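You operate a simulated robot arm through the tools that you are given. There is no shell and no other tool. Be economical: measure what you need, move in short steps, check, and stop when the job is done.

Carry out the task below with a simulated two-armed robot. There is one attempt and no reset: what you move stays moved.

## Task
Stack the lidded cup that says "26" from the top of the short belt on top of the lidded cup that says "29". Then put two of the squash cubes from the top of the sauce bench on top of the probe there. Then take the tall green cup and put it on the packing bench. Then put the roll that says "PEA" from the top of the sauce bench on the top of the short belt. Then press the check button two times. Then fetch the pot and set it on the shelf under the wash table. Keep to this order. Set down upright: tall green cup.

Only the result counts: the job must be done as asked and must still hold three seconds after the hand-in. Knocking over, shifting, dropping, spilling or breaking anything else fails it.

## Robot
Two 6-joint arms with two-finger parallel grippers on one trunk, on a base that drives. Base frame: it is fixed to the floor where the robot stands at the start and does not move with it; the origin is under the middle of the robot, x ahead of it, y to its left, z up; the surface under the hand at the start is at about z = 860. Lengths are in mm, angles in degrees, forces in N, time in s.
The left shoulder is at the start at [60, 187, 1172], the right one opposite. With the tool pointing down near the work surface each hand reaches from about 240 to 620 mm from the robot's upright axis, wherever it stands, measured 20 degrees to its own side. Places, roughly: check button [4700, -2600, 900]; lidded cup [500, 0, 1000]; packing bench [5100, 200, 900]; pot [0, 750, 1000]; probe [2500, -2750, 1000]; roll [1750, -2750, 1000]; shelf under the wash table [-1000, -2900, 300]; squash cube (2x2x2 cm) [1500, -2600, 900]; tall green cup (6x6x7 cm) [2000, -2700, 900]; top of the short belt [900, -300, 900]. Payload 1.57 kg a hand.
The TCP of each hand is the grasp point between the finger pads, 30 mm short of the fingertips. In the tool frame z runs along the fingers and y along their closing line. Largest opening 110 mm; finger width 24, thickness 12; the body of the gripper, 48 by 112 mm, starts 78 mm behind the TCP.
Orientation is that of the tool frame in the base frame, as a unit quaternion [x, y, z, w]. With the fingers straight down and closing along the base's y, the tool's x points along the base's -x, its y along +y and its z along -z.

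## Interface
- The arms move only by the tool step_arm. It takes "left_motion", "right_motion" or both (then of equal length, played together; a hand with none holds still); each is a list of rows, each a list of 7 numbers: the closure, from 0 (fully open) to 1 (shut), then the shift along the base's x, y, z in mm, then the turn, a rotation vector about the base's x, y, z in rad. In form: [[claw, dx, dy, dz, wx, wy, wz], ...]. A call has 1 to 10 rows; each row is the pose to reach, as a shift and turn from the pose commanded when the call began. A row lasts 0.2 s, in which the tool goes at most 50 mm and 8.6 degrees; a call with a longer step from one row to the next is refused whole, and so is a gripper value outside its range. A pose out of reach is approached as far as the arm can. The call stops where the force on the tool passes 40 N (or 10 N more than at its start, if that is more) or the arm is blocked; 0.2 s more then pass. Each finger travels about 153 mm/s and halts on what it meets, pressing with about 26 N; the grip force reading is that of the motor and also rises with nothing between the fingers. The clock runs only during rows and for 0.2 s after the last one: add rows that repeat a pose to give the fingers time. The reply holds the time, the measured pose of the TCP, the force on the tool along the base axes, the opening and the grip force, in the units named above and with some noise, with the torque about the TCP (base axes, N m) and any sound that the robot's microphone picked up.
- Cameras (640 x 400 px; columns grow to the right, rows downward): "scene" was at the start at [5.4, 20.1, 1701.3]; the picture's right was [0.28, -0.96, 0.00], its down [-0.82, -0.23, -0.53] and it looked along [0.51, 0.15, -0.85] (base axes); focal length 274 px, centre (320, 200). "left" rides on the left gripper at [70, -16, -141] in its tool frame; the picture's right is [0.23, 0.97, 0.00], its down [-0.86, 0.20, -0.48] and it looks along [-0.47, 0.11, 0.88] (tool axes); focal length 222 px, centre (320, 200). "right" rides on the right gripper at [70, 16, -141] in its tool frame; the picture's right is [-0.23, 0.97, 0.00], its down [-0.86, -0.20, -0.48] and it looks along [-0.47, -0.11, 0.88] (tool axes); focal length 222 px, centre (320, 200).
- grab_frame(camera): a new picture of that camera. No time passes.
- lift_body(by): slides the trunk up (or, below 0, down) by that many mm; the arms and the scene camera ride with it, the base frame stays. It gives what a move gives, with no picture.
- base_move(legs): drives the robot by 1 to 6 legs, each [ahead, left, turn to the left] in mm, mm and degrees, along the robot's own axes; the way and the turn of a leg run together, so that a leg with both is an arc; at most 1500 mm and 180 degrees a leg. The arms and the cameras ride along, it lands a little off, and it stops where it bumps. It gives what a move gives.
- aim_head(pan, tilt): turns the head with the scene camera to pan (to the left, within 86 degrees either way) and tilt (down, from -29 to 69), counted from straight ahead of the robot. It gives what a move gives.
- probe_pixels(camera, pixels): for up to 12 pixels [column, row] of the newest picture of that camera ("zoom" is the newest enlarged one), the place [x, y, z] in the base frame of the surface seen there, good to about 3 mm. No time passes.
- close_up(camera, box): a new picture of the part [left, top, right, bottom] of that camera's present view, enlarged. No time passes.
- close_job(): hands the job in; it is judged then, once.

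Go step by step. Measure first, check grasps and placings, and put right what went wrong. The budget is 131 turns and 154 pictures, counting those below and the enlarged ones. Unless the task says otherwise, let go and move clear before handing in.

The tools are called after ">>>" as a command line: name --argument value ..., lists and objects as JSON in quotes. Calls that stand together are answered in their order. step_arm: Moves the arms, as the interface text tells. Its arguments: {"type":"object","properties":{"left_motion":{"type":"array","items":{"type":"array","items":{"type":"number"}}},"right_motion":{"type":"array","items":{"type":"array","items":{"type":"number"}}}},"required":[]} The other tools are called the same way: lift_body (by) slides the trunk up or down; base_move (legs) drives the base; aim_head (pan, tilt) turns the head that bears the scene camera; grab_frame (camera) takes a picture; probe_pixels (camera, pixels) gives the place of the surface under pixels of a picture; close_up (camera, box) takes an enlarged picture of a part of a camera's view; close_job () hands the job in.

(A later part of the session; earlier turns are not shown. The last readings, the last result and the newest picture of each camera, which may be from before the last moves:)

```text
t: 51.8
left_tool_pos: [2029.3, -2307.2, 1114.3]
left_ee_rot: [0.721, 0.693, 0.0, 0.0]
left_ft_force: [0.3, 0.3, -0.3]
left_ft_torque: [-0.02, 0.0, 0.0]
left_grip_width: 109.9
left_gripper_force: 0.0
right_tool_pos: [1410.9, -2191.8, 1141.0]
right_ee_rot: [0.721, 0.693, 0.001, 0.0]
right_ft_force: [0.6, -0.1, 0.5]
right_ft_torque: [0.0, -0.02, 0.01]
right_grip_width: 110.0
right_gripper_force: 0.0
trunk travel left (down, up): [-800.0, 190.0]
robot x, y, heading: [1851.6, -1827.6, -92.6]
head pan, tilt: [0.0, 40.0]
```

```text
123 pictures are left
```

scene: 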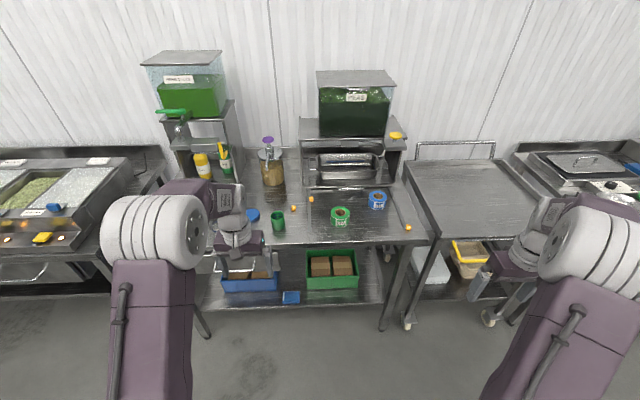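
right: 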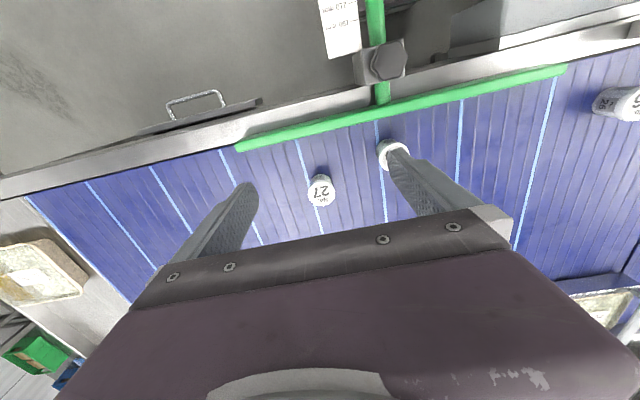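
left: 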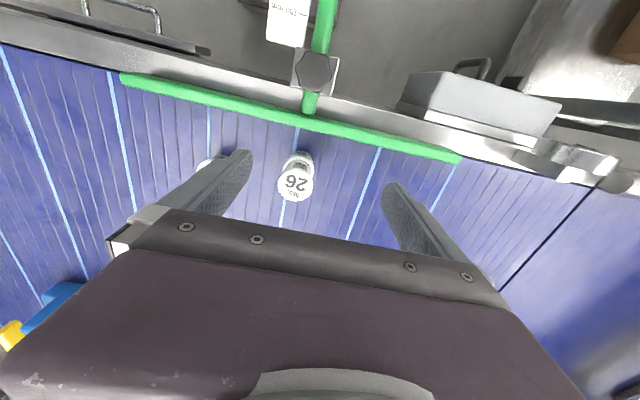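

I'm in front of the bench. I zoom in on it.

>>> close_up --camera "scene" --box '[240, 130, 440, 255]'

>>> probe_pixels --camera "zoom" --pixels '[[172, 247], [225, 218], [535, 312], [322, 270], [437, 222], [125, 290], [520, 260], [100, 130], [180, 375], [345, 120], [40, 275]]'

```text
3.20 times, centred on (340, 192) of scene
```

zoom: 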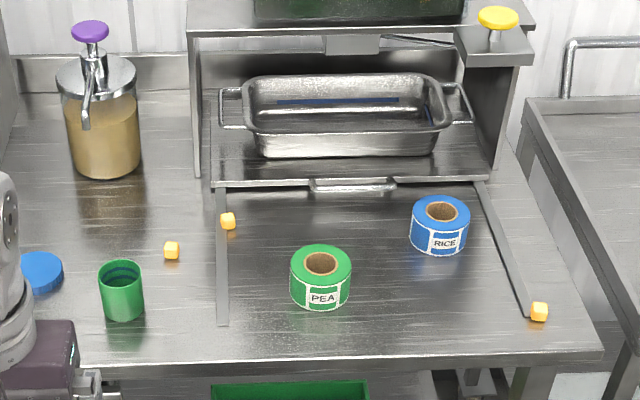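

```text
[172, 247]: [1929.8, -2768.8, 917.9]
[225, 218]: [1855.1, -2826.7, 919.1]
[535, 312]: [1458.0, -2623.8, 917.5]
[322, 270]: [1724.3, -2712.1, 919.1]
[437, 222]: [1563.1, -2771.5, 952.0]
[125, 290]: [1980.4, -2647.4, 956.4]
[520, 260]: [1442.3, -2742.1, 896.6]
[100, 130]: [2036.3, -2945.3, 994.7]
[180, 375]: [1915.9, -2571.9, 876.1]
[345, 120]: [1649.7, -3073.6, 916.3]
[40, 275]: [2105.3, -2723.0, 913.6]
```

The PEA roll is the green one at [1724,-2712], and three cubes are visible. I strafe left to see the probe.

>>> base_move --legs '[[0, 0, 2.5], [0, 450, 0]]'

>>> aim_head --pan 0 --tilt 45

>>> grab_frame --camera "scene"

```text
t: 55.0
left_tool_pos: [2507.9, -2294.8, 1114.1]
left_ee_rot: [0.705, 0.709, 0.0, 0.001]
left_ft_force: [0.7, -0.8, -0.8]
left_ft_torque: [0.03, 0.02, -0.04]
left_grip_width: 109.9
left_gripper_force: 0.0
right_tool_pos: [1885.8, -2212.7, 1140.8]
right_ee_rot: [0.705, 0.709, 0.001, 0.001]
right_ft_force: [-0.2, 0.1, 0.9]
right_ft_torque: [0.0, 0.01, 0.0]
right_grip_width: 110.2
right_gripper_force: 0.0
trunk travel left (down, up): [-800.0, 190.0]
robot x, y, heading: [2311.2, -1825.4, -89.7]
head pan, tilt: [0.0, 40.0]
```

```text
t: 55.6
left_tool_pos: [2509.9, -2294.9, 1112.6]
left_ee_rot: [0.705, 0.71, 0.0, -0.001]
left_ft_force: [0.0, 0.6, -0.2]
left_ft_torque: [0.02, 0.01, 0.0]
left_grip_width: 110.1
left_gripper_force: 0.0
right_tool_pos: [1886.0, -2210.9, 1141.2]
right_ee_rot: [0.705, 0.71, 0.0, 0.0]
right_ft_force: [-0.2, -0.1, 0.2]
right_ft_torque: [0.02, -0.04, -0.01]
right_grip_width: 110.2
right_gripper_force: 0.2
trunk travel left (down, up): [-800.0, 190.0]
robot x, y, heading: [2310.5, -1828.0, -89.4]
head pan, tilt: [0.0, 45.0]
```

```text
121 pictures are left
```

scene: 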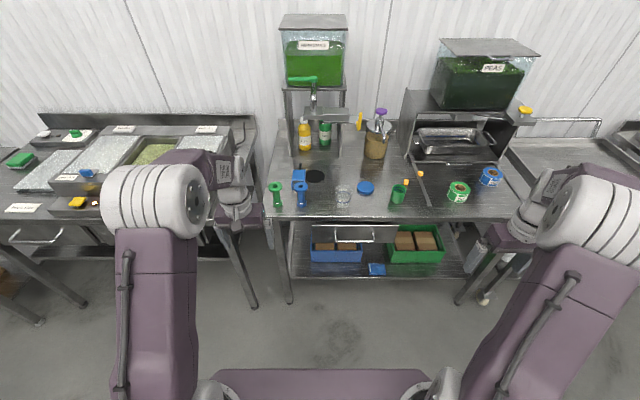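

>>> close_up --camera "scene" --box '[255, 120, 415, 220]'

>>> probe_pixels --camera "zoom" --pixels '[[440, 270], [350, 295], [350, 260], [190, 230], [240, 222], [190, 300], [85, 270], [85, 300], [575, 300], [600, 250], [420, 100], [300, 300]]'

```text
4.00 times, centred on (335, 170) of scene
```

zoom: 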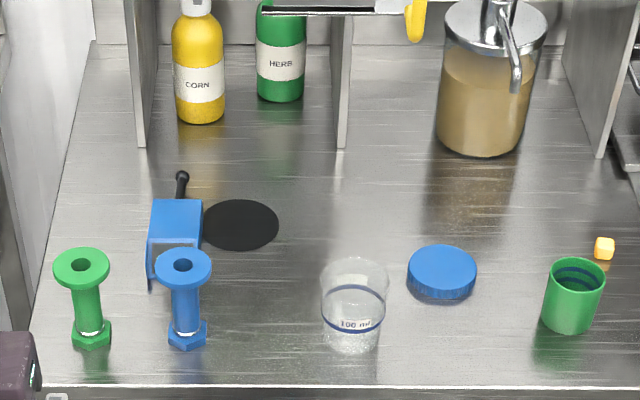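

```text
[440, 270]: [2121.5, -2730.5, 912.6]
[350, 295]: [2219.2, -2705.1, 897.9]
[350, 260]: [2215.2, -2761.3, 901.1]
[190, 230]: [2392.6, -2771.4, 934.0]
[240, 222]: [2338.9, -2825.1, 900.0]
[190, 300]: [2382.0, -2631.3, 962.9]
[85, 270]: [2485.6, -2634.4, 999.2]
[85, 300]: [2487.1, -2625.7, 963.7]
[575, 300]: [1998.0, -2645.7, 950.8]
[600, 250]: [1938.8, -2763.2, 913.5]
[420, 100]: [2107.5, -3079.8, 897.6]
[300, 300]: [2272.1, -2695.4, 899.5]
```

The bench's left end holds green and blue spools, a blue box with a black rod, and a measuring cup. I drive closer to see which one is the probe.

>>> base_move --legs '[[300, 0, 0]]'

>>> grab_frame --camera "left"

>>> aim_head --pan 0 --tilt 58

>>> grab_frame --camera "scene"

```text
t: 57.7
left_tool_pos: [2512.6, -2594.9, 1113.3]
left_ee_rot: [0.704, 0.71, -0.001, 0.001]
left_ft_force: [0.0, 0.7, 0.5]
left_ft_torque: [0.0, 0.01, -0.02]
left_grip_width: 110.1
left_gripper_force: 0.2
right_tool_pos: [1890.1, -2511.5, 1141.7]
right_ee_rot: [0.704, 0.71, 0.0, 0.001]
right_ft_force: [-0.4, 0.9, 0.1]
right_ft_torque: [0.02, 0.01, -0.02]
right_grip_width: 110.0
right_gripper_force: 0.0
trunk travel left (down, up): [-800.0, 190.0]
robot x, y, heading: [2314.1, -2130.2, -89.2]
head pan, tilt: [0.0, 45.0]
```

```text
119 pictures are left
```

left: 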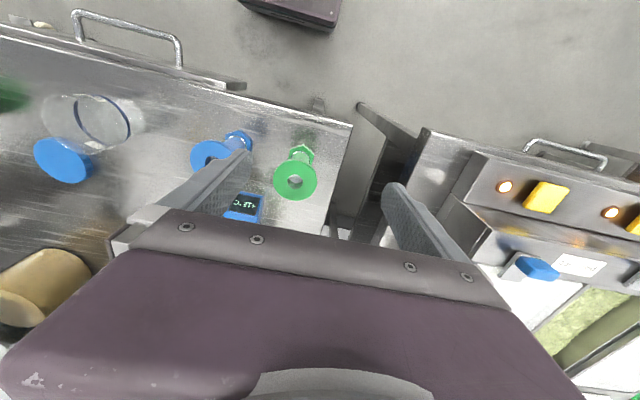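

```text
t: 58.4
left_tool_pos: [2511.2, -2596.8, 1113.2]
left_ee_rot: [0.704, 0.71, -0.001, 0.0]
left_ft_force: [0.9, 0.3, 0.0]
left_ft_torque: [0.02, -0.01, -0.03]
left_grip_width: 110.0
left_gripper_force: 0.1
right_tool_pos: [1888.4, -2513.7, 1141.1]
right_ee_rot: [0.703, 0.711, 0.0, 0.001]
right_ft_force: [0.1, -0.5, -0.3]
right_ft_torque: [0.03, 0.03, 0.0]
right_grip_width: 110.2
right_gripper_force: 0.1
trunk travel left (down, up): [-800.0, 190.0]
robot x, y, heading: [2310.2, -2127.0, -89.3]
head pan, tilt: [0.0, 58.0]
```

```text
118 pictures are left
```

scene: 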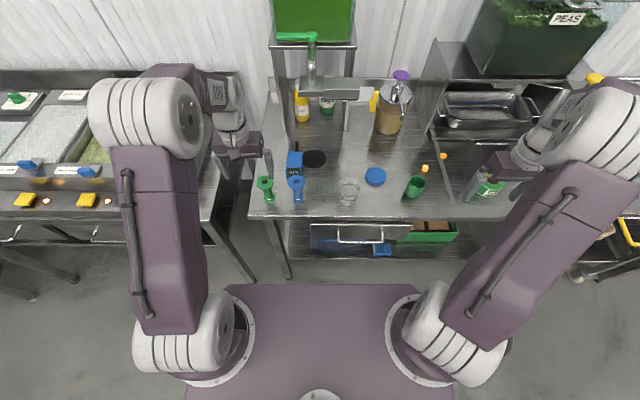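

The blue box has a digital display, so that is the probe. I zoom in and measure its top.

>>> close_up --camera "scene" --box '[260, 130, 340, 180]'

>>> probe_pixels --camera "zoom" --pixels '[[235, 180], [310, 180], [345, 180], [235, 260], [335, 260], [285, 210], [285, 270], [290, 320], [278, 145], [210, 360], [230, 320], [440, 230]]'

>>> close_up --camera "left" --box '[190, 130, 330, 230]'

```text
8.00 times, centred on (300, 155) of scene
```

zoom: 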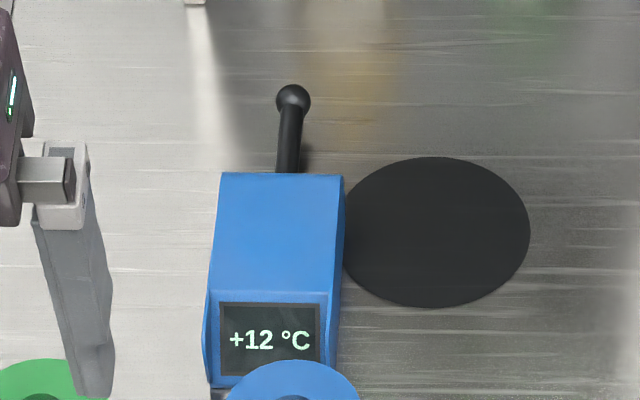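

```text
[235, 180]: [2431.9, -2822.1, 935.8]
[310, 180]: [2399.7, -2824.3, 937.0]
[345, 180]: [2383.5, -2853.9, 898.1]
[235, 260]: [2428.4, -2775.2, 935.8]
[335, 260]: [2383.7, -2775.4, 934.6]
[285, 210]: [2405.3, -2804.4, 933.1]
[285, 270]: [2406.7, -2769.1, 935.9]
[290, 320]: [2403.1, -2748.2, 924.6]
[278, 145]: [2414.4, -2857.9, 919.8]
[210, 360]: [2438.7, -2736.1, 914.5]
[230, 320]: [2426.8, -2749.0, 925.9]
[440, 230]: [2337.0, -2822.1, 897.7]
```

```text
4.00 times, centred on (260, 180) of left
```

zoom: 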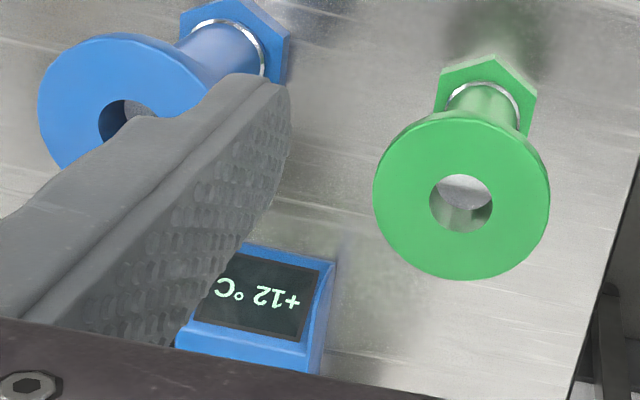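

The probe's flat top spans x 2383–2431, y −2825 to −2762 at z 936. I check the overhang above it and my own body front before going closer.

>>> probe_pixels --camera "scene" --pixels '[[311, 36], [312, 80], [345, 95], [290, 45], [320, 287], [250, 217], [400, 217], [425, 168], [444, 155], [416, 180], [310, 225], [330, 240]]'

>>> close_up --camera "scene" --box '[360, 130, 480, 205]'

```text
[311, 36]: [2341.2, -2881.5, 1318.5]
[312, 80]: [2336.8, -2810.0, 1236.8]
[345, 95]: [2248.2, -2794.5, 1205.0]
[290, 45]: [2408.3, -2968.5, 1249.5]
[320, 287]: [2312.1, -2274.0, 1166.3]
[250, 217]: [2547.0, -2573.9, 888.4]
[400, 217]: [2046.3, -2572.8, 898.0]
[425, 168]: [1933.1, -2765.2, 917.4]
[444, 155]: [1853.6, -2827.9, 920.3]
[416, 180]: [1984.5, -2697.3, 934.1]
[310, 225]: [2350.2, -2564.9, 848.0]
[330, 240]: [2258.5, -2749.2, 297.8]
```

```text
5.33 times, centred on (420, 168) of scene
```

zoom: 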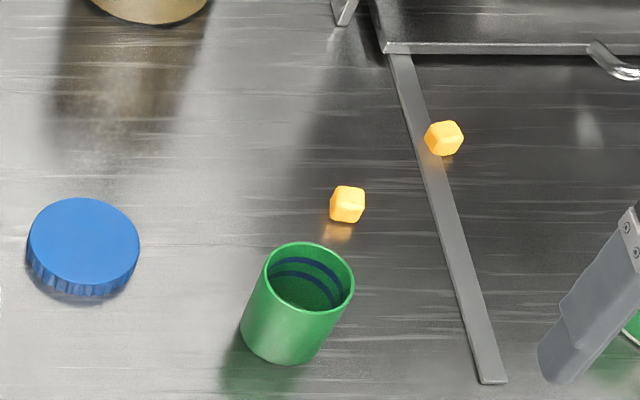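

The tap handle overhangs at z≈1236–1318 behind the probe, so I'll place with a forward tilt. I strafe right to line up with the cubes and look at them closely.

>>> base_move --legs '[[0, -600, -0.7]]'

>>> grab_frame --camera "left"

>>> grab_frame --camera "right"

>>> grab_frame --camera "scene"

```text
t: 61.8
left_tool_pos: [1906.1, -2600.9, 1113.5]
left_ee_rot: [0.708, 0.707, -0.001, 0.0]
left_ft_force: [-0.1, 0.1, -0.1]
left_ft_torque: [-0.03, 0.03, 0.01]
left_grip_width: 110.0
left_gripper_force: 0.1
right_tool_pos: [1282.6, -2511.7, 1141.5]
right_ee_rot: [0.707, 0.707, -0.001, -0.001]
right_ft_force: [1.0, 0.7, 0.1]
right_ft_torque: [-0.02, -0.02, 0.01]
right_grip_width: 110.0
right_gripper_force: 0.0
trunk travel left (down, up): [-800.0, 190.0]
robot x, y, heading: [1710.5, -2133.1, -90.1]
head pan, tilt: [0.0, 58.0]
```

```text
114 pictures are left
```

left: 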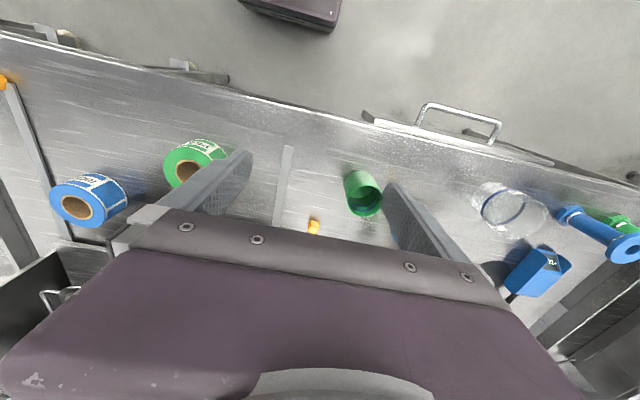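

```text
113 pictures are left
```

right: 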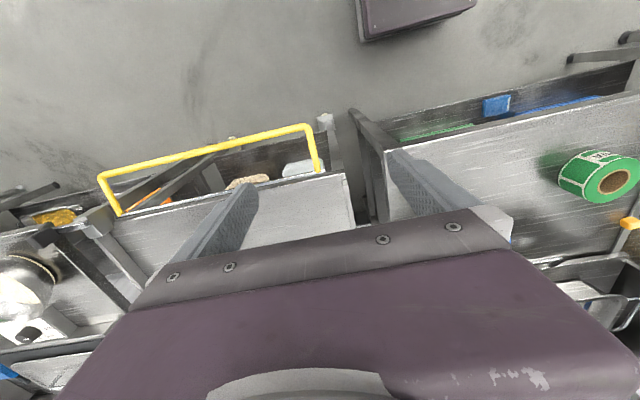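

```text
112 pictures are left
```

scene: 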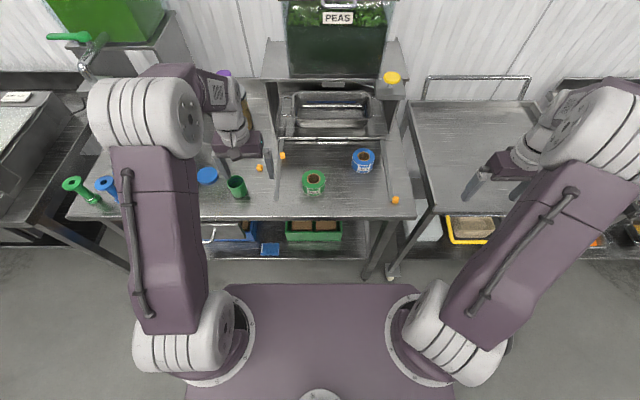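

I zoom on the cubes at (395,200) and (282,155) next to the rails.

>>> close_up --camera "scene" --box '[360, 165, 440, 215]'

>>> probe_pixels --camera "zoom" --pixels '[[280, 275], [262, 275], [300, 275], [280, 290], [255, 240], [240, 180], [230, 240], [285, 240], [340, 280]]'

>>> close_up --camera "scene" --box '[240, 135, 320, 185]'

>>> probe_pixels --camera "zoom" --pixels '[[338, 165], [300, 230], [280, 230], [150, 260], [345, 165], [330, 165], [160, 265], [140, 265], [297, 160], [320, 120]]'

```text
8.00 times, centred on (400, 190) of scene
```

zoom: 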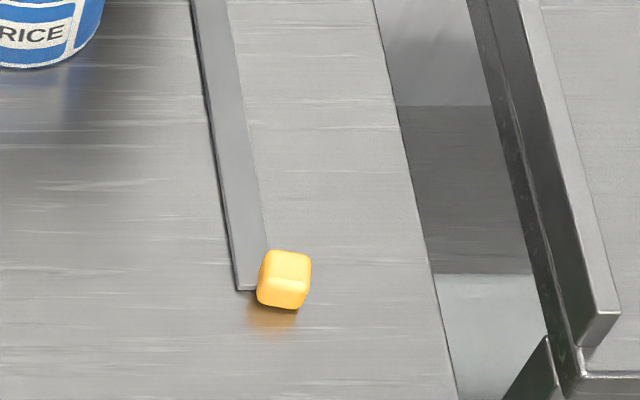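

```text
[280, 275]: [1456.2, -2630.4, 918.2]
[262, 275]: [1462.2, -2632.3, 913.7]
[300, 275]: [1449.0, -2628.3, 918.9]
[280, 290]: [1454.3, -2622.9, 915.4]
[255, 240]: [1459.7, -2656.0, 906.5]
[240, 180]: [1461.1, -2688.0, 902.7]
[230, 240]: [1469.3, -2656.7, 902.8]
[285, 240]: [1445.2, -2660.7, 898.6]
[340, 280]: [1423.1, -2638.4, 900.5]
```

```text
8.00 times, centred on (280, 160) of scene
```

zoom: 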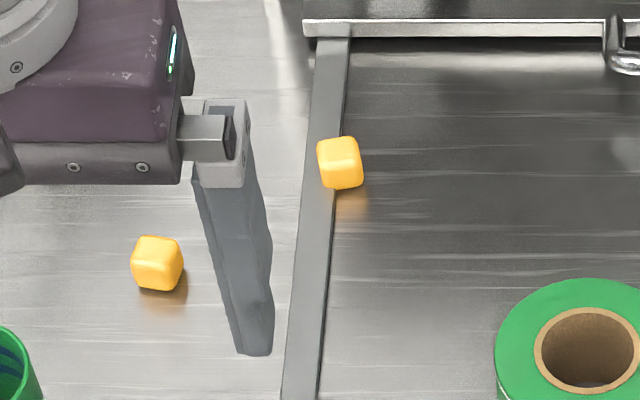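

```text
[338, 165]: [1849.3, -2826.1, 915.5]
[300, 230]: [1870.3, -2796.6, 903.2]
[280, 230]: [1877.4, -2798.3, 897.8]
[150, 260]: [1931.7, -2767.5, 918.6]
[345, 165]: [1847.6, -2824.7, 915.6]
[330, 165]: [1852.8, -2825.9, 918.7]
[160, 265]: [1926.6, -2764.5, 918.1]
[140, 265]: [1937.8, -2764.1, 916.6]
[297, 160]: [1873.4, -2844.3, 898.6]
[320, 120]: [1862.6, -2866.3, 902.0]
```

The rails are only 5 mm high, so gripping the cubes' upper parts works. I check how far my base sticks out, using the dark box at the top of the hand pictures.

>>> probe_pixels --camera "right" --pixels '[[365, 38], [400, 32], [460, 18], [410, 10], [400, 80]]'

>>> probe_pixels --camera "left" --pixels '[[250, 10], [300, 20], [330, 28], [310, 5], [300, 60], [313, 226], [360, 190]]'

```text
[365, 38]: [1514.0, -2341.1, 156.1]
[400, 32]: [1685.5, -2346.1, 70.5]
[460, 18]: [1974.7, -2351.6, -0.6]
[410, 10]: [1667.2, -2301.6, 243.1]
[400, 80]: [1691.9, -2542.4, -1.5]
```

```text
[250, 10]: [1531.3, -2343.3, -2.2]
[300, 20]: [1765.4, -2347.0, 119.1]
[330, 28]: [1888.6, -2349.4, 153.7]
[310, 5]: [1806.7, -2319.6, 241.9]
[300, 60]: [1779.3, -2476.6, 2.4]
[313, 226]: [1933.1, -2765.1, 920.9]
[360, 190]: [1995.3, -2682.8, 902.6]
```

The base front is only 213 mm ahead of the axis, so there's room. I drive 110 mm closer and place both hands above the cubes.

>>> base_move --legs '[[112, 0, 0]]'

```text
t: 63.0
left_tool_pos: [1902.6, -2712.8, 1114.5]
left_ee_rot: [0.709, 0.705, 0.0, 0.0]
left_ft_force: [0.0, 0.0, 1.0]
left_ft_torque: [0.0, 0.06, 0.02]
left_grip_width: 110.1
left_gripper_force: 0.1
right_tool_pos: [1280.7, -2618.4, 1142.0]
right_ee_rot: [0.709, 0.705, -0.001, 0.001]
right_ft_force: [0.1, 0.0, 0.8]
right_ft_torque: [-0.01, -0.03, -0.01]
right_grip_width: 110.1
right_gripper_force: 0.2
trunk travel left (down, up): [-800.0, 190.0]
robot x, y, heading: [1706.3, -2244.3, -90.2]
head pan, tilt: [0.0, 58.0]
```

>>> step_arm --left_motion '[[0.2, 10, -15, -25, 0, 0, 0], [0.4, 20, -30, -50, 0, 0, 0], [0.5, 29, -45, -75, 0, 0, 0], [0.5, 29, -53, -100, 0, 0, 0], [0.5, 29, -53, -114, 0, 0, 0]]' --right_motion '[[0.2, 42, -3, -20, 0, 0, 0], [0.4, 84, -6, -40, 0, 0, 0], [0.5, 126, -10, -60, 0, 0, 0], [0.5, 160, -10, -90, 0, 0, 0], [0.5, 174, -10, -130, 0, 0, 0]]'

>>> close_up --camera "left" --box '[240, 120, 400, 220]'

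>>> close_up --camera "right" --box '[240, 120, 400, 220]'

```text
t: 64.2
left_tool_pos: [1930.0, -2768.7, 998.6]
left_ee_rot: [0.709, 0.705, 0.0, 0.001]
left_ft_force: [0.1, 0.5, -0.3]
left_ft_torque: [-0.03, 0.03, -0.01]
left_grip_width: 55.0
left_gripper_force: 0.0
right_tool_pos: [1455.0, -2632.8, 1010.5]
right_ee_rot: [0.709, 0.705, 0.0, 0.0]
right_ft_force: [-0.2, 0.3, -0.2]
right_ft_torque: [0.02, -0.02, 0.02]
right_grip_width: 55.1
right_gripper_force: 0.0
trunk travel left (down, up): [-800.0, 190.0]
robot x, y, heading: [1711.6, -2242.9, -90.3]
head pan, tilt: [0.0, 58.0]
```

```text
4.00 times, centred on (320, 170) of left
```

zoom: 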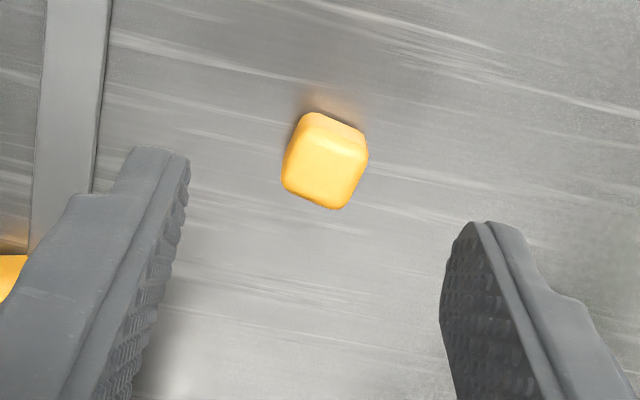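

```text
4.00 times, centred on (320, 170) of right
```

zoom: 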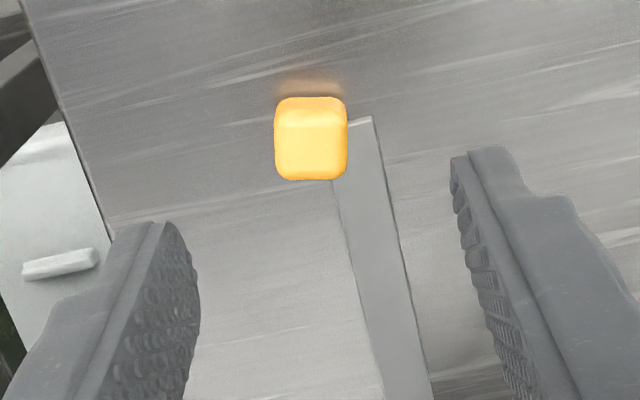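

Both cubes lie between the fingers (left offset about +2.7, −2; right about −2.5, −1). I descend and close both.

>>> step_arm --left_motion '[[0.5, 2.5, -1, -35, 0, 0, 0], [0.5, 2.5, -1, -67, 0, 0, 0], [0.8, 2.5, -1, -67, 0, 0, 0], [1, 2.5, -1, -67, 0, 0, 0], [1, 2.5, -1, -67, 0, 0, 0]]' --right_motion '[[0.5, -2.5, -1, -37, 0, 0, 0], [0.5, -2.5, -1, -73, 0, 0, 0], [0.8, -2.5, -1, -73, 0, 0, 0], [1, -2.5, -1, -73, 0, 0, 0], [1, -2.5, -1, -73, 0, 0, 0]]'

>>> close_up --camera "left" --box '[240, 120, 400, 220]'

>>> close_up --camera "right" --box '[240, 120, 400, 220]'

```text
t: 65.5
left_tool_pos: [1937.9, -2769.3, 934.0]
left_ee_rot: [0.708, 0.706, 0.0, -0.001]
left_ft_force: [0.3, 0.5, -0.9]
left_ft_torque: [-0.01, 0.0, 0.01]
left_grip_width: 18.1
left_gripper_force: 26.1
right_tool_pos: [1451.0, -2633.7, 934.5]
right_ee_rot: [0.708, 0.706, 0.001, 0.0]
right_ft_force: [-0.4, -0.1, -0.8]
right_ft_torque: [0.01, 0.0, -0.02]
right_grip_width: 17.9
right_gripper_force: 26.0
trunk travel left (down, up): [-800.0, 190.0]
robot x, y, heading: [1706.3, -2243.0, -90.2]
head pan, tilt: [0.0, 58.0]
```

```text
4.00 times, centred on (320, 170) of left
```

zoom: 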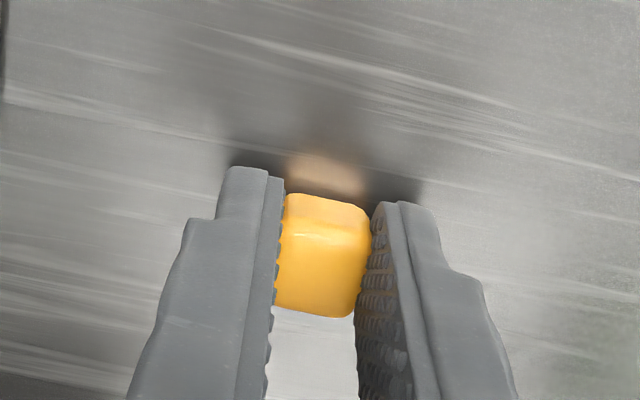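

```text
4.00 times, centred on (320, 170) of right
```

zoom: 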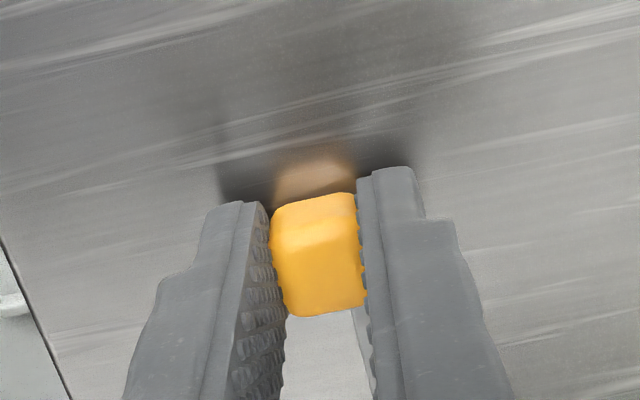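

Both cubes are held (18 mm). I lift and pull back, then strafe left to the probe.

>>> step_arm --left_motion '[[1, 0, 0, 40, 0, 0, 0], [1, 0, 15, 80, 0, 0, 0], [1, 0, 45, 115, 0, 0, 0], [1, 0, 80, 145, 0, 0, 0], [1, 0, 90, 150, 0, 0, 0]]' --right_motion '[[1, 0, 0, 40, 0, 0, 0], [1, 0, 5, 80, 0, 0, 0], [1, 0, 10, 115, 0, 0, 0], [1, -20, 20, 145, 0, 0, 0], [1, -30, 20, 150, 0, 0, 0]]'

>>> base_move --legs '[[0, 500, 0.2]]'

>>> grab_frame --camera "left"

>>> close_up --camera "right" --box '[240, 120, 400, 220]'

>>> grab_frame --camera "scene"

```text
t: 66.7
left_tool_pos: [1936.5, -2679.0, 1083.2]
left_ee_rot: [0.709, 0.705, -0.001, 0.001]
left_ft_force: [-0.5, 0.3, 0.5]
left_ft_torque: [-0.01, 0.03, 0.0]
left_grip_width: 17.8
left_gripper_force: 25.9
right_tool_pos: [1420.5, -2614.0, 1088.1]
right_ee_rot: [0.709, 0.705, 0.001, 0.0]
right_ft_force: [0.4, 0.8, -0.1]
right_ft_torque: [0.03, -0.02, -0.01]
right_grip_width: 18.2
right_gripper_force: 26.2
trunk travel left (down, up): [-800.0, 190.0]
robot x, y, heading: [1708.4, -2240.9, -90.2]
head pan, tilt: [0.0, 58.0]
```

```text
t: 69.6
left_tool_pos: [2421.9, -2687.1, 1083.7]
left_ee_rot: [0.714, 0.701, 0.0, 0.001]
left_ft_force: [-0.2, -0.4, -0.7]
left_ft_torque: [-0.02, 0.02, -0.03]
left_grip_width: 18.2
left_gripper_force: 25.6
right_tool_pos: [1908.7, -2616.8, 1087.5]
right_ee_rot: [0.714, 0.7, 0.0, 0.0]
right_ft_force: [-0.7, -0.4, -0.7]
right_ft_torque: [0.0, 0.02, 0.0]
right_grip_width: 17.8
right_gripper_force: 25.9
trunk travel left (down, up): [-800.0, 190.0]
robot x, y, heading: [2203.1, -2246.8, -91.3]
head pan, tilt: [0.0, 58.0]
```

```text
105 pictures are left
```

left: 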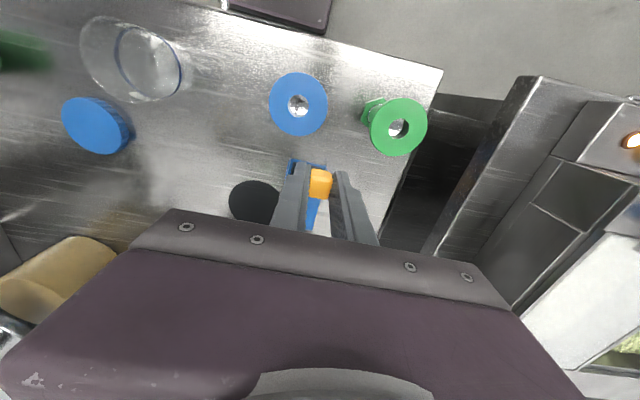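

```text
4.00 times, centred on (320, 170) of right
```

zoom: 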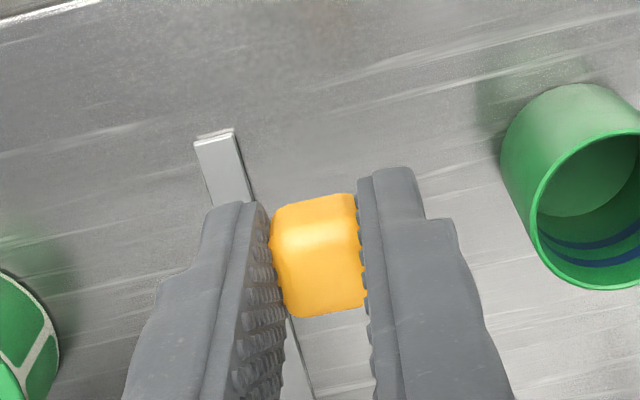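

```text
103 pictures are left
```

scene: 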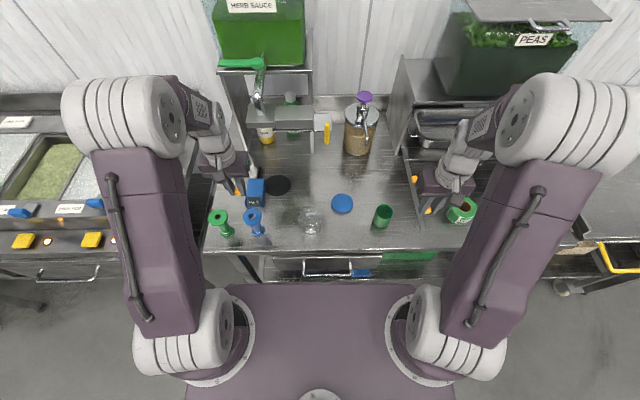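

The left hand is in front of the probe with its cube. I go down behind the spools and slide in over the probe's flat top.

>>> step_arm --left_motion '[[1, -10, -10, -40, 0, 0, 0], [1, -15, -15, -85, 0, 0, 0], [1, -15, -60, -92, 0, 0, 0], [1, -15, -108, -95, 0, 0, 0], [1, -15, -108, -95, 0, 0, 0]]'

>>> close_up --camera "left" --box '[240, 100, 400, 200]'

>>> close_up --camera "scene" --box '[200, 130, 300, 193]'

```text
t: 70.8
left_tool_pos: [2411.8, -2793.8, 988.5]
left_ee_rot: [0.713, 0.701, 0.0, -0.002]
left_ft_force: [-0.4, 0.3, -0.6]
left_ft_torque: [0.04, 0.04, -0.01]
left_grip_width: 18.2
left_gripper_force: 26.0
right_tool_pos: [1912.3, -2616.0, 1088.5]
right_ee_rot: [0.713, 0.702, -0.003, 0.0]
right_ft_force: [0.0, -0.3, 0.9]
right_ft_torque: [-0.01, 0.0, 0.02]
right_grip_width: 17.7
right_gripper_force: 26.0
trunk travel left (down, up): [-800.0, 190.0]
robot x, y, heading: [2201.8, -2249.1, -90.8]
head pan, tilt: [0.0, 58.0]
```

```text
4.00 times, centred on (320, 150) of left
```

zoom: 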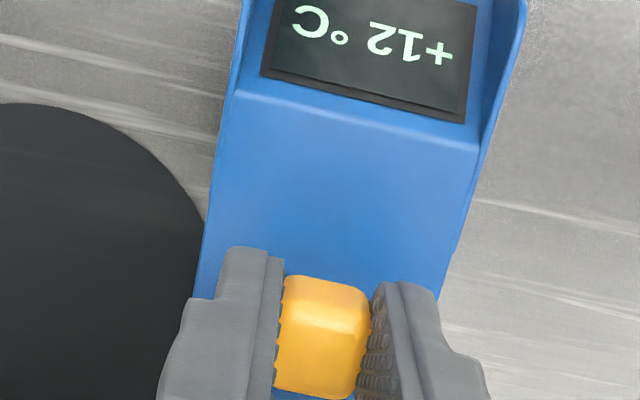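

```text
6.35 times, centred on (250, 162) of scene
```

zoom: 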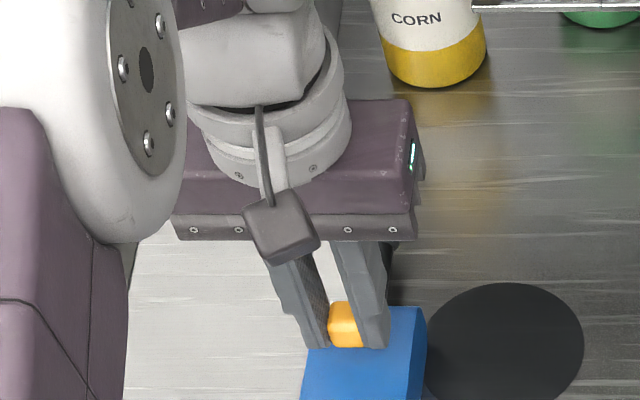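

The cube is centred in x and about 33 mm behind the crease. I shift it 7 mm back and lower it to contact.

>>> step_arm --left_motion '[[1, 0, -7, -6, 0, 0, 0], [1, 0, -7, -12, 0, 0, 0], [1, 0, -7, -14, 0, 0, 0], [1, 0, -7, -16, 0, 0, 0]]'

```text
t: 71.8
left_tool_pos: [2413.1, -2798.2, 974.6]
left_ee_rot: [0.713, 0.701, -0.005, 0.001]
left_ft_force: [-0.1, 0.2, 0.4]
left_ft_torque: [0.02, 0.01, 0.02]
left_grip_width: 18.0
left_gripper_force: 26.3
right_tool_pos: [1914.9, -2612.8, 1090.8]
right_ee_rot: [0.714, 0.701, -0.003, -0.001]
right_ft_force: [0.3, 0.0, -0.1]
right_ft_torque: [0.03, -0.03, 0.0]
right_grip_width: 18.1
right_gripper_force: 26.7
trunk travel left (down, up): [-800.0, 190.0]
robot x, y, heading: [2204.2, -2251.8, -90.9]
head pan, tilt: [0.0, 58.0]
```

>>> step_arm --left_motion '[[1, 0, 0, -1, 0, 0, 0], [1, 0, 0, -2, 0, 0, 0], [1, 0, 0, -3, 0, 0, 0]]'

>>> close_up --camera "left" --box '[240, 100, 400, 200]'

```text
t: 72.6
left_tool_pos: [2413.5, -2798.1, 970.3]
left_ee_rot: [0.714, 0.7, -0.005, -0.001]
left_ft_force: [-0.2, -0.3, -0.2]
left_ft_torque: [0.02, 0.02, 0.0]
left_grip_width: 18.0
left_gripper_force: 25.5
right_tool_pos: [1913.1, -2611.7, 1091.6]
right_ee_rot: [0.713, 0.701, -0.003, 0.0]
right_ft_force: [-0.5, -0.4, 0.3]
right_ft_torque: [0.02, -0.01, -0.01]
right_grip_width: 18.2
right_gripper_force: 25.9
trunk travel left (down, up): [-800.0, 190.0]
robot x, y, heading: [2199.6, -2248.4, -91.3]
head pan, tilt: [0.0, 58.0]
```

```text
4.00 times, centred on (320, 150) of left
```

zoom: 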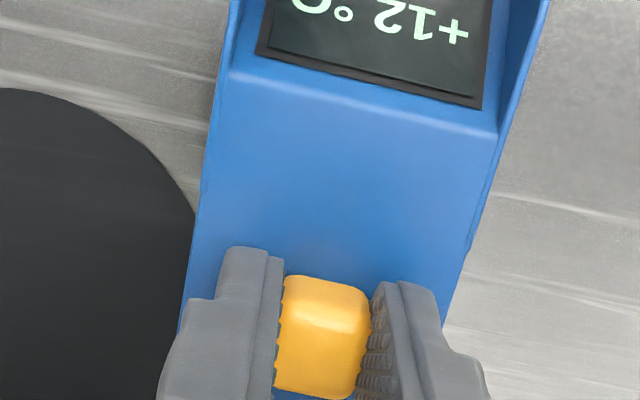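

No contact yet; I continue down in millimetre rows.

>>> step_arm --left_motion '[[1, 0, 0, -1, 0, 0, 0], [1, 0, 0, -2, 0, 0, 0], [1, 0, 0, -3, 0, 0, 0]]'

```text
t: 73.4
left_tool_pos: [2413.1, -2797.9, 968.1]
left_ee_rot: [0.713, 0.701, -0.005, 0.0]
left_ft_force: [-0.4, 2.3, 13.9]
left_ft_torque: [0.1, -0.02, 0.02]
left_grip_width: 17.9
left_gripper_force: 26.1
right_tool_pos: [1914.4, -2611.0, 1091.4]
right_ee_rot: [0.713, 0.701, -0.004, 0.0]
right_ft_force: [0.4, 0.4, -0.2]
right_ft_torque: [-0.01, -0.03, 0.0]
right_grip_width: 17.9
right_gripper_force: 26.1
trunk travel left (down, up): [-800.0, 190.0]
robot x, y, heading: [2204.0, -2251.3, -91.2]
head pan, tilt: [0.0, 58.0]
```

Contact reads 14 N. I release, rise, and withdraw.

>>> step_arm --left_motion '[[1, 0, 0, 0.7, 0, 0, 0], [0.75, 0, 0, 0.7, 0, 0, 0], [0.65, 0, 0, 0.7, 0, 0, 0], [0.65, 0, 0, 15, 0, 0, 0], [0.65, 0, 0, 35, 0, 0, 0], [0.65, 0, 45, 45, 0, 0, 0], [0.65, 0, 85, 60, 0, 0, 0], [0.65, 0, 95, 105, 0, 0, 0], [0.65, 0, 95, 130, 0, 0, 0]]'

>>> close_up --camera "left" --box '[240, 100, 400, 200]'

>>> close_up --camera "scene" --box '[200, 130, 300, 193]'

```text
t: 75.4
left_tool_pos: [2407.0, -2705.8, 1097.9]
left_ee_rot: [0.714, 0.7, -0.001, 0.001]
left_ft_force: [0.0, -0.4, 0.3]
left_ft_torque: [-0.01, -0.02, 0.04]
left_grip_width: 38.5
left_gripper_force: 0.1
right_tool_pos: [1907.6, -2616.0, 1087.2]
right_ee_rot: [0.714, 0.7, -0.001, -0.001]
right_ft_force: [-0.1, 0.1, 0.0]
right_ft_torque: [-0.03, -0.02, -0.01]
right_grip_width: 18.0
right_gripper_force: 26.2
trunk travel left (down, up): [-800.0, 190.0]
robot x, y, heading: [2199.5, -2247.4, -91.2]
head pan, tilt: [0.0, 58.0]
```

```text
4.00 times, centred on (320, 150) of left
```

zoom: 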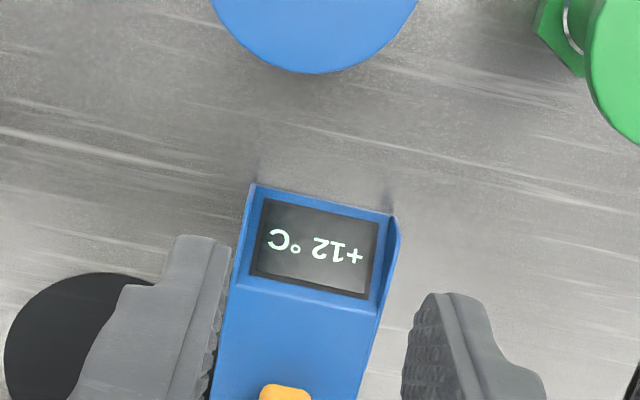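

```text
6.35 times, centred on (250, 162) of scene
```

zoom: 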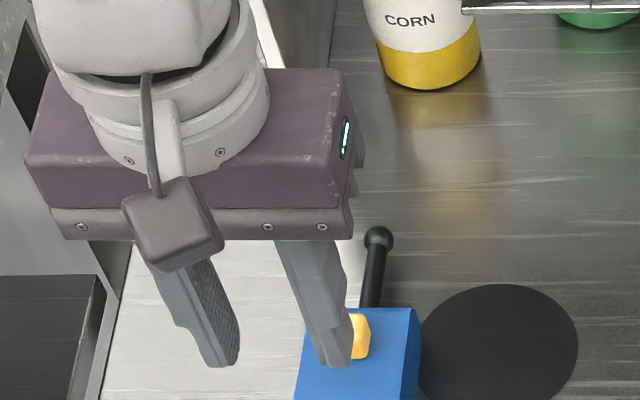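

The first cube sits on the probe. I raise and retract the left hand, then strafe left so the right hand can reach.

>>> step_arm --left_motion '[[0.65, 0, 40, 20, 0, 0, 0], [0.65, 20, 80, 40, 0, 0, 0], [0.65, 50, 110, 60, 0, 0, 0], [0.65, 80, 140, 70, 0, 0, 0]]'

>>> base_move --legs '[[0, 225, 1.2]]'

>>> grab_frame --camera "scene"

```text
t: 76.4
left_tool_pos: [2484.0, -2566.9, 1168.1]
left_ee_rot: [0.714, 0.7, -0.001, 0.0]
left_ft_force: [-0.6, -1.0, -0.6]
left_ft_torque: [-0.02, 0.01, 0.02]
left_grip_width: 38.6
left_gripper_force: 0.1
right_tool_pos: [1909.8, -2616.1, 1088.9]
right_ee_rot: [0.714, 0.7, 0.0, 0.001]
right_ft_force: [1.3, 0.7, 0.8]
right_ft_torque: [-0.02, 0.0, 0.01]
right_grip_width: 17.9
right_gripper_force: 25.9
trunk travel left (down, up): [-800.0, 190.0]
robot x, y, heading: [2201.0, -2247.3, -91.3]
head pan, tilt: [0.0, 58.0]
```

```text
t: 78.0
left_tool_pos: [2711.0, -2562.2, 1166.4]
left_ee_rot: [0.705, 0.709, 0.001, 0.0]
left_ft_force: [-0.2, -0.1, -0.4]
left_ft_torque: [0.06, -0.04, 0.01]
left_grip_width: 38.4
left_gripper_force: 0.1
right_tool_pos: [2136.4, -2624.9, 1088.3]
right_ee_rot: [0.705, 0.709, 0.001, 0.001]
right_ft_force: [0.1, 0.1, -0.2]
right_ft_torque: [0.01, 0.01, -0.01]
right_grip_width: 18.1
right_gripper_force: 26.2
trunk travel left (down, up): [-800.0, 190.0]
robot x, y, heading: [2426.4, -2248.0, -89.7]
head pan, tilt: [0.0, 58.0]
```

```text
97 pictures are left
```

scene: 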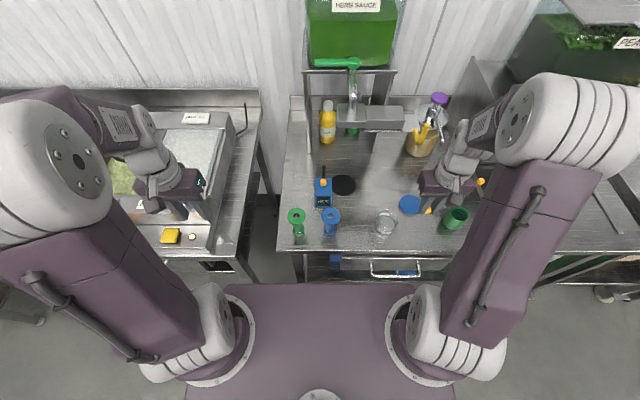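

I measure the placed cube and the probe's top again from here.

>>> close_up --camera "scene" --box '[284, 165, 364, 215]'

>>> probe_pixels --camera "zoom" --pixels '[[308, 142], [330, 155], [325, 188], [260, 205], [370, 205], [315, 220], [315, 240], [290, 130], [370, 130]]'

```text
8.00 times, centred on (324, 190) of scene
```

zoom: 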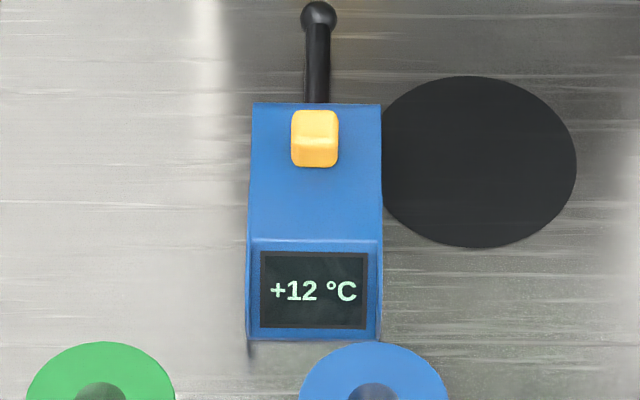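

```text
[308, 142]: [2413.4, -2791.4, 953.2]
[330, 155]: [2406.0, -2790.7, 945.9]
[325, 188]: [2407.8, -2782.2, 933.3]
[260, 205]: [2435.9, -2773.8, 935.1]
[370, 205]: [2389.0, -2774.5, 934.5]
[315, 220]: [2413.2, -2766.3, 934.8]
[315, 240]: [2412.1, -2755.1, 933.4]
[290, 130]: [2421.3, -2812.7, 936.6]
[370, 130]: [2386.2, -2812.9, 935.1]
```

The first cube's centre is at about −2801, leaving 33 mm of flat in front. I bring the right hand's cube to [2412,-2774].

>>> step_arm --right_motion '[[1, 46, -12, 0, 0, 0, 0], [1, 92, -25, 0, 0, 0, 0], [1, 138, -37, 0, 0, 0, 0], [1, 184, -50, 0, 0, 0, 0], [1, 230, -62, 0, 0, 0, 0], [1, 275, -72, 0, 0, 0, 0], [1, 275, -75, -45, 0, 0, 0], [1, 275, -75, -88, 0, 0, 0], [1, 275, -115, -92, 0, 0, 0], [1, 275, -149, -94, 0, 0, 0]]'

>>> close_up --camera "right" --box '[240, 100, 400, 200]'

>>> close_up --camera "scene" --box '[284, 155, 364, 205]'

```text
t: 80.2
left_tool_pos: [2711.1, -2564.5, 1166.7]
left_ee_rot: [0.705, 0.709, 0.0, 0.001]
left_ft_force: [-0.2, 0.4, -0.3]
left_ft_torque: [0.02, -0.01, 0.02]
left_grip_width: 38.7
left_gripper_force: 0.1
right_tool_pos: [2410.3, -2775.4, 989.1]
right_ee_rot: [0.705, 0.709, 0.001, 0.0]
right_ft_force: [-1.2, -0.7, -0.5]
right_ft_torque: [0.03, 0.02, 0.02]
right_grip_width: 17.9
right_gripper_force: 26.1
trunk travel left (down, up): [-800.0, 190.0]
robot x, y, heading: [2418.3, -2251.3, -89.5]
head pan, tilt: [0.0, 58.0]
```

```text
4.00 times, centred on (320, 150) of right
```

zoom: 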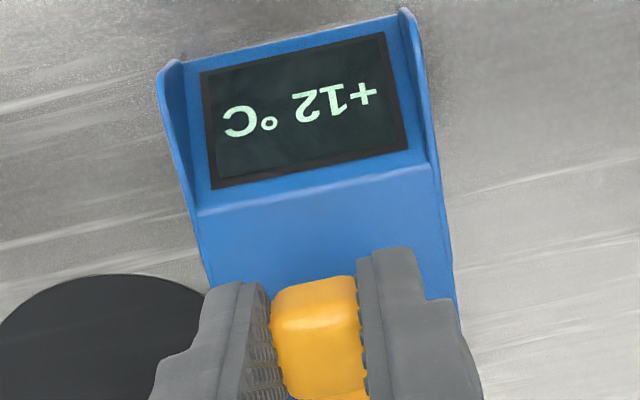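

```text
8.00 times, centred on (324, 180) of scene
```

zoom: 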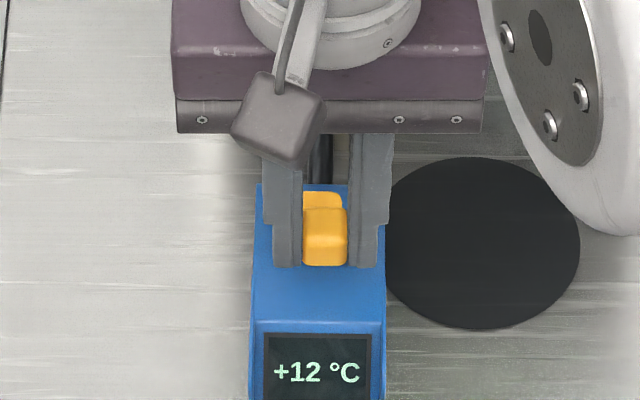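

Position is good: the front edge is about 9 mm behind the crease. I lower it gently.

>>> step_arm --right_motion '[[1, 0, 0, -7, 0, 0, 0], [1, 0, 0, -11, 0, 0, 0], [1, 0, 0, -13, 0, 0, 0], [1, 0, 0, -14, 0, 0, 0], [1, 0, 0, -15, 0, 0, 0]]'

```text
t: 81.5
left_tool_pos: [2711.5, -2563.4, 1166.9]
left_ee_rot: [0.706, 0.708, 0.0, 0.0]
left_ft_force: [-0.1, -0.2, 0.9]
left_ft_torque: [-0.03, 0.05, -0.03]
left_grip_width: 38.5
left_gripper_force: 0.1
right_tool_pos: [2413.6, -2773.5, 978.7]
right_ee_rot: [0.705, 0.709, 0.0, 0.0]
right_ft_force: [-0.7, 0.0, 0.5]
right_ft_torque: [-0.03, 0.0, 0.01]
right_grip_width: 18.2
right_gripper_force: 26.2
trunk travel left (down, up): [-800.0, 190.0]
robot x, y, heading: [2421.1, -2251.9, -89.7]
head pan, tilt: [0.0, 58.0]
```

>>> step_arm --right_motion '[[1, 0, 0, -1, 0, 0, 0], [1, 0, 0, -2, 0, 0, 0], [1, 0, 0, -3, 0, 0, 0], [1, 0, 0, -4, 0, 0, 0]]'

```text
t: 82.5
left_tool_pos: [2712.6, -2561.8, 1166.5]
left_ee_rot: [0.705, 0.709, 0.001, 0.001]
left_ft_force: [-0.2, -0.7, -0.3]
left_ft_torque: [-0.02, 0.04, 0.03]
left_grip_width: 38.4
left_gripper_force: 0.1
right_tool_pos: [2413.3, -2774.8, 975.5]
right_ee_rot: [0.705, 0.709, 0.0, 0.0]
right_ft_force: [-0.3, -0.1, 0.8]
right_ft_torque: [0.02, 0.01, 0.02]
right_grip_width: 17.9
right_gripper_force: 25.7
trunk travel left (down, up): [-800.0, 190.0]
robot x, y, heading: [2423.5, -2249.0, -89.6]
head pan, tilt: [0.0, 58.0]
```

>>> step_arm --right_motion '[[1, 0, 0, -1, 0, 0, 0], [1, 0, 0, -2, 0, 0, 0], [1, 0, 0, -3, 0, 0, 0]]'

```text
t: 83.2
left_tool_pos: [2712.2, -2563.1, 1167.5]
left_ee_rot: [0.705, 0.709, 0.0, 0.0]
left_ft_force: [-0.8, -0.8, -0.6]
left_ft_torque: [0.01, 0.01, 0.01]
left_grip_width: 38.5
left_gripper_force: 0.0
right_tool_pos: [2413.2, -2773.3, 972.2]
right_ee_rot: [0.705, 0.709, 0.0, 0.0]
right_ft_force: [0.5, 0.0, -0.1]
right_ft_torque: [-0.04, 0.0, 0.0]
right_grip_width: 17.9
right_gripper_force: 25.9
trunk travel left (down, up): [-800.0, 190.0]
robot x, y, heading: [2423.5, -2251.3, -89.7]
head pan, tilt: [0.0, 58.0]
```

>>> step_arm --right_motion '[[1, 0, 0, -1, 0, 0, 0], [1, 0, 0, -2, 0, 0, 0], [1, 0, 0, -3, 0, 0, 0]]'

>>> close_up --camera "scene" --box '[284, 155, 364, 205]'

```text
t: 84.0
left_tool_pos: [2712.6, -2562.5, 1167.9]
left_ee_rot: [0.705, 0.709, 0.0, 0.0]
left_ft_force: [-0.4, 0.7, -0.6]
left_ft_torque: [0.02, 0.02, -0.01]
left_grip_width: 38.5
left_gripper_force: 0.2
right_tool_pos: [2413.4, -2774.4, 969.7]
right_ee_rot: [0.706, 0.709, -0.001, 0.0]
right_ft_force: [0.5, -0.5, 1.0]
right_ft_torque: [0.0, 0.01, -0.01]
right_grip_width: 18.2
right_gripper_force: 25.9
trunk travel left (down, up): [-800.0, 190.0]
robot x, y, heading: [2421.2, -2246.3, -89.6]
head pan, tilt: [0.0, 58.0]
```

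```text
8.00 times, centred on (324, 180) of scene
```

zoom: 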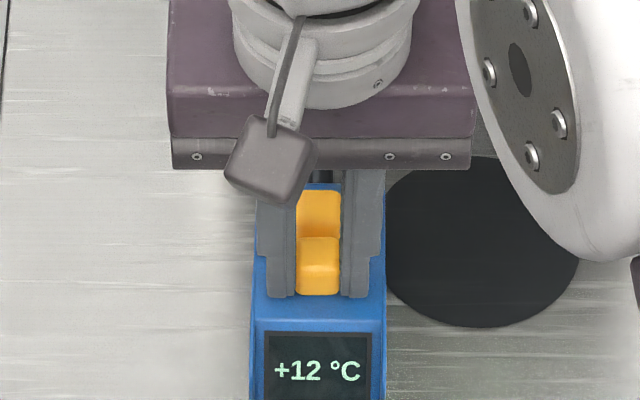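

>>> step_arm --right_motion '[[1, 0, 0, -1, 0, 0, 0], [1, 0, 0, -2, 0, 0, 0], [1, 0, 0, -3, 0, 0, 0]]'

```text
t: 84.8
left_tool_pos: [2712.5, -2560.2, 1167.4]
left_ee_rot: [0.705, 0.709, 0.0, 0.0]
left_ft_force: [0.5, -0.7, 0.5]
left_ft_torque: [-0.02, -0.02, -0.01]
left_grip_width: 38.6
left_gripper_force: 0.0
right_tool_pos: [2412.2, -2773.3, 967.6]
right_ee_rot: [0.705, 0.709, -0.001, 0.002]
right_ft_force: [0.0, -2.6, 21.6]
right_ft_torque: [-0.12, 0.02, -0.02]
right_grip_width: 18.3
right_gripper_force: 25.8
trunk travel left (down, up): [-800.0, 190.0]
robot x, y, heading: [2424.2, -2248.8, -89.6]
head pan, tilt: [0.0, 58.0]
```

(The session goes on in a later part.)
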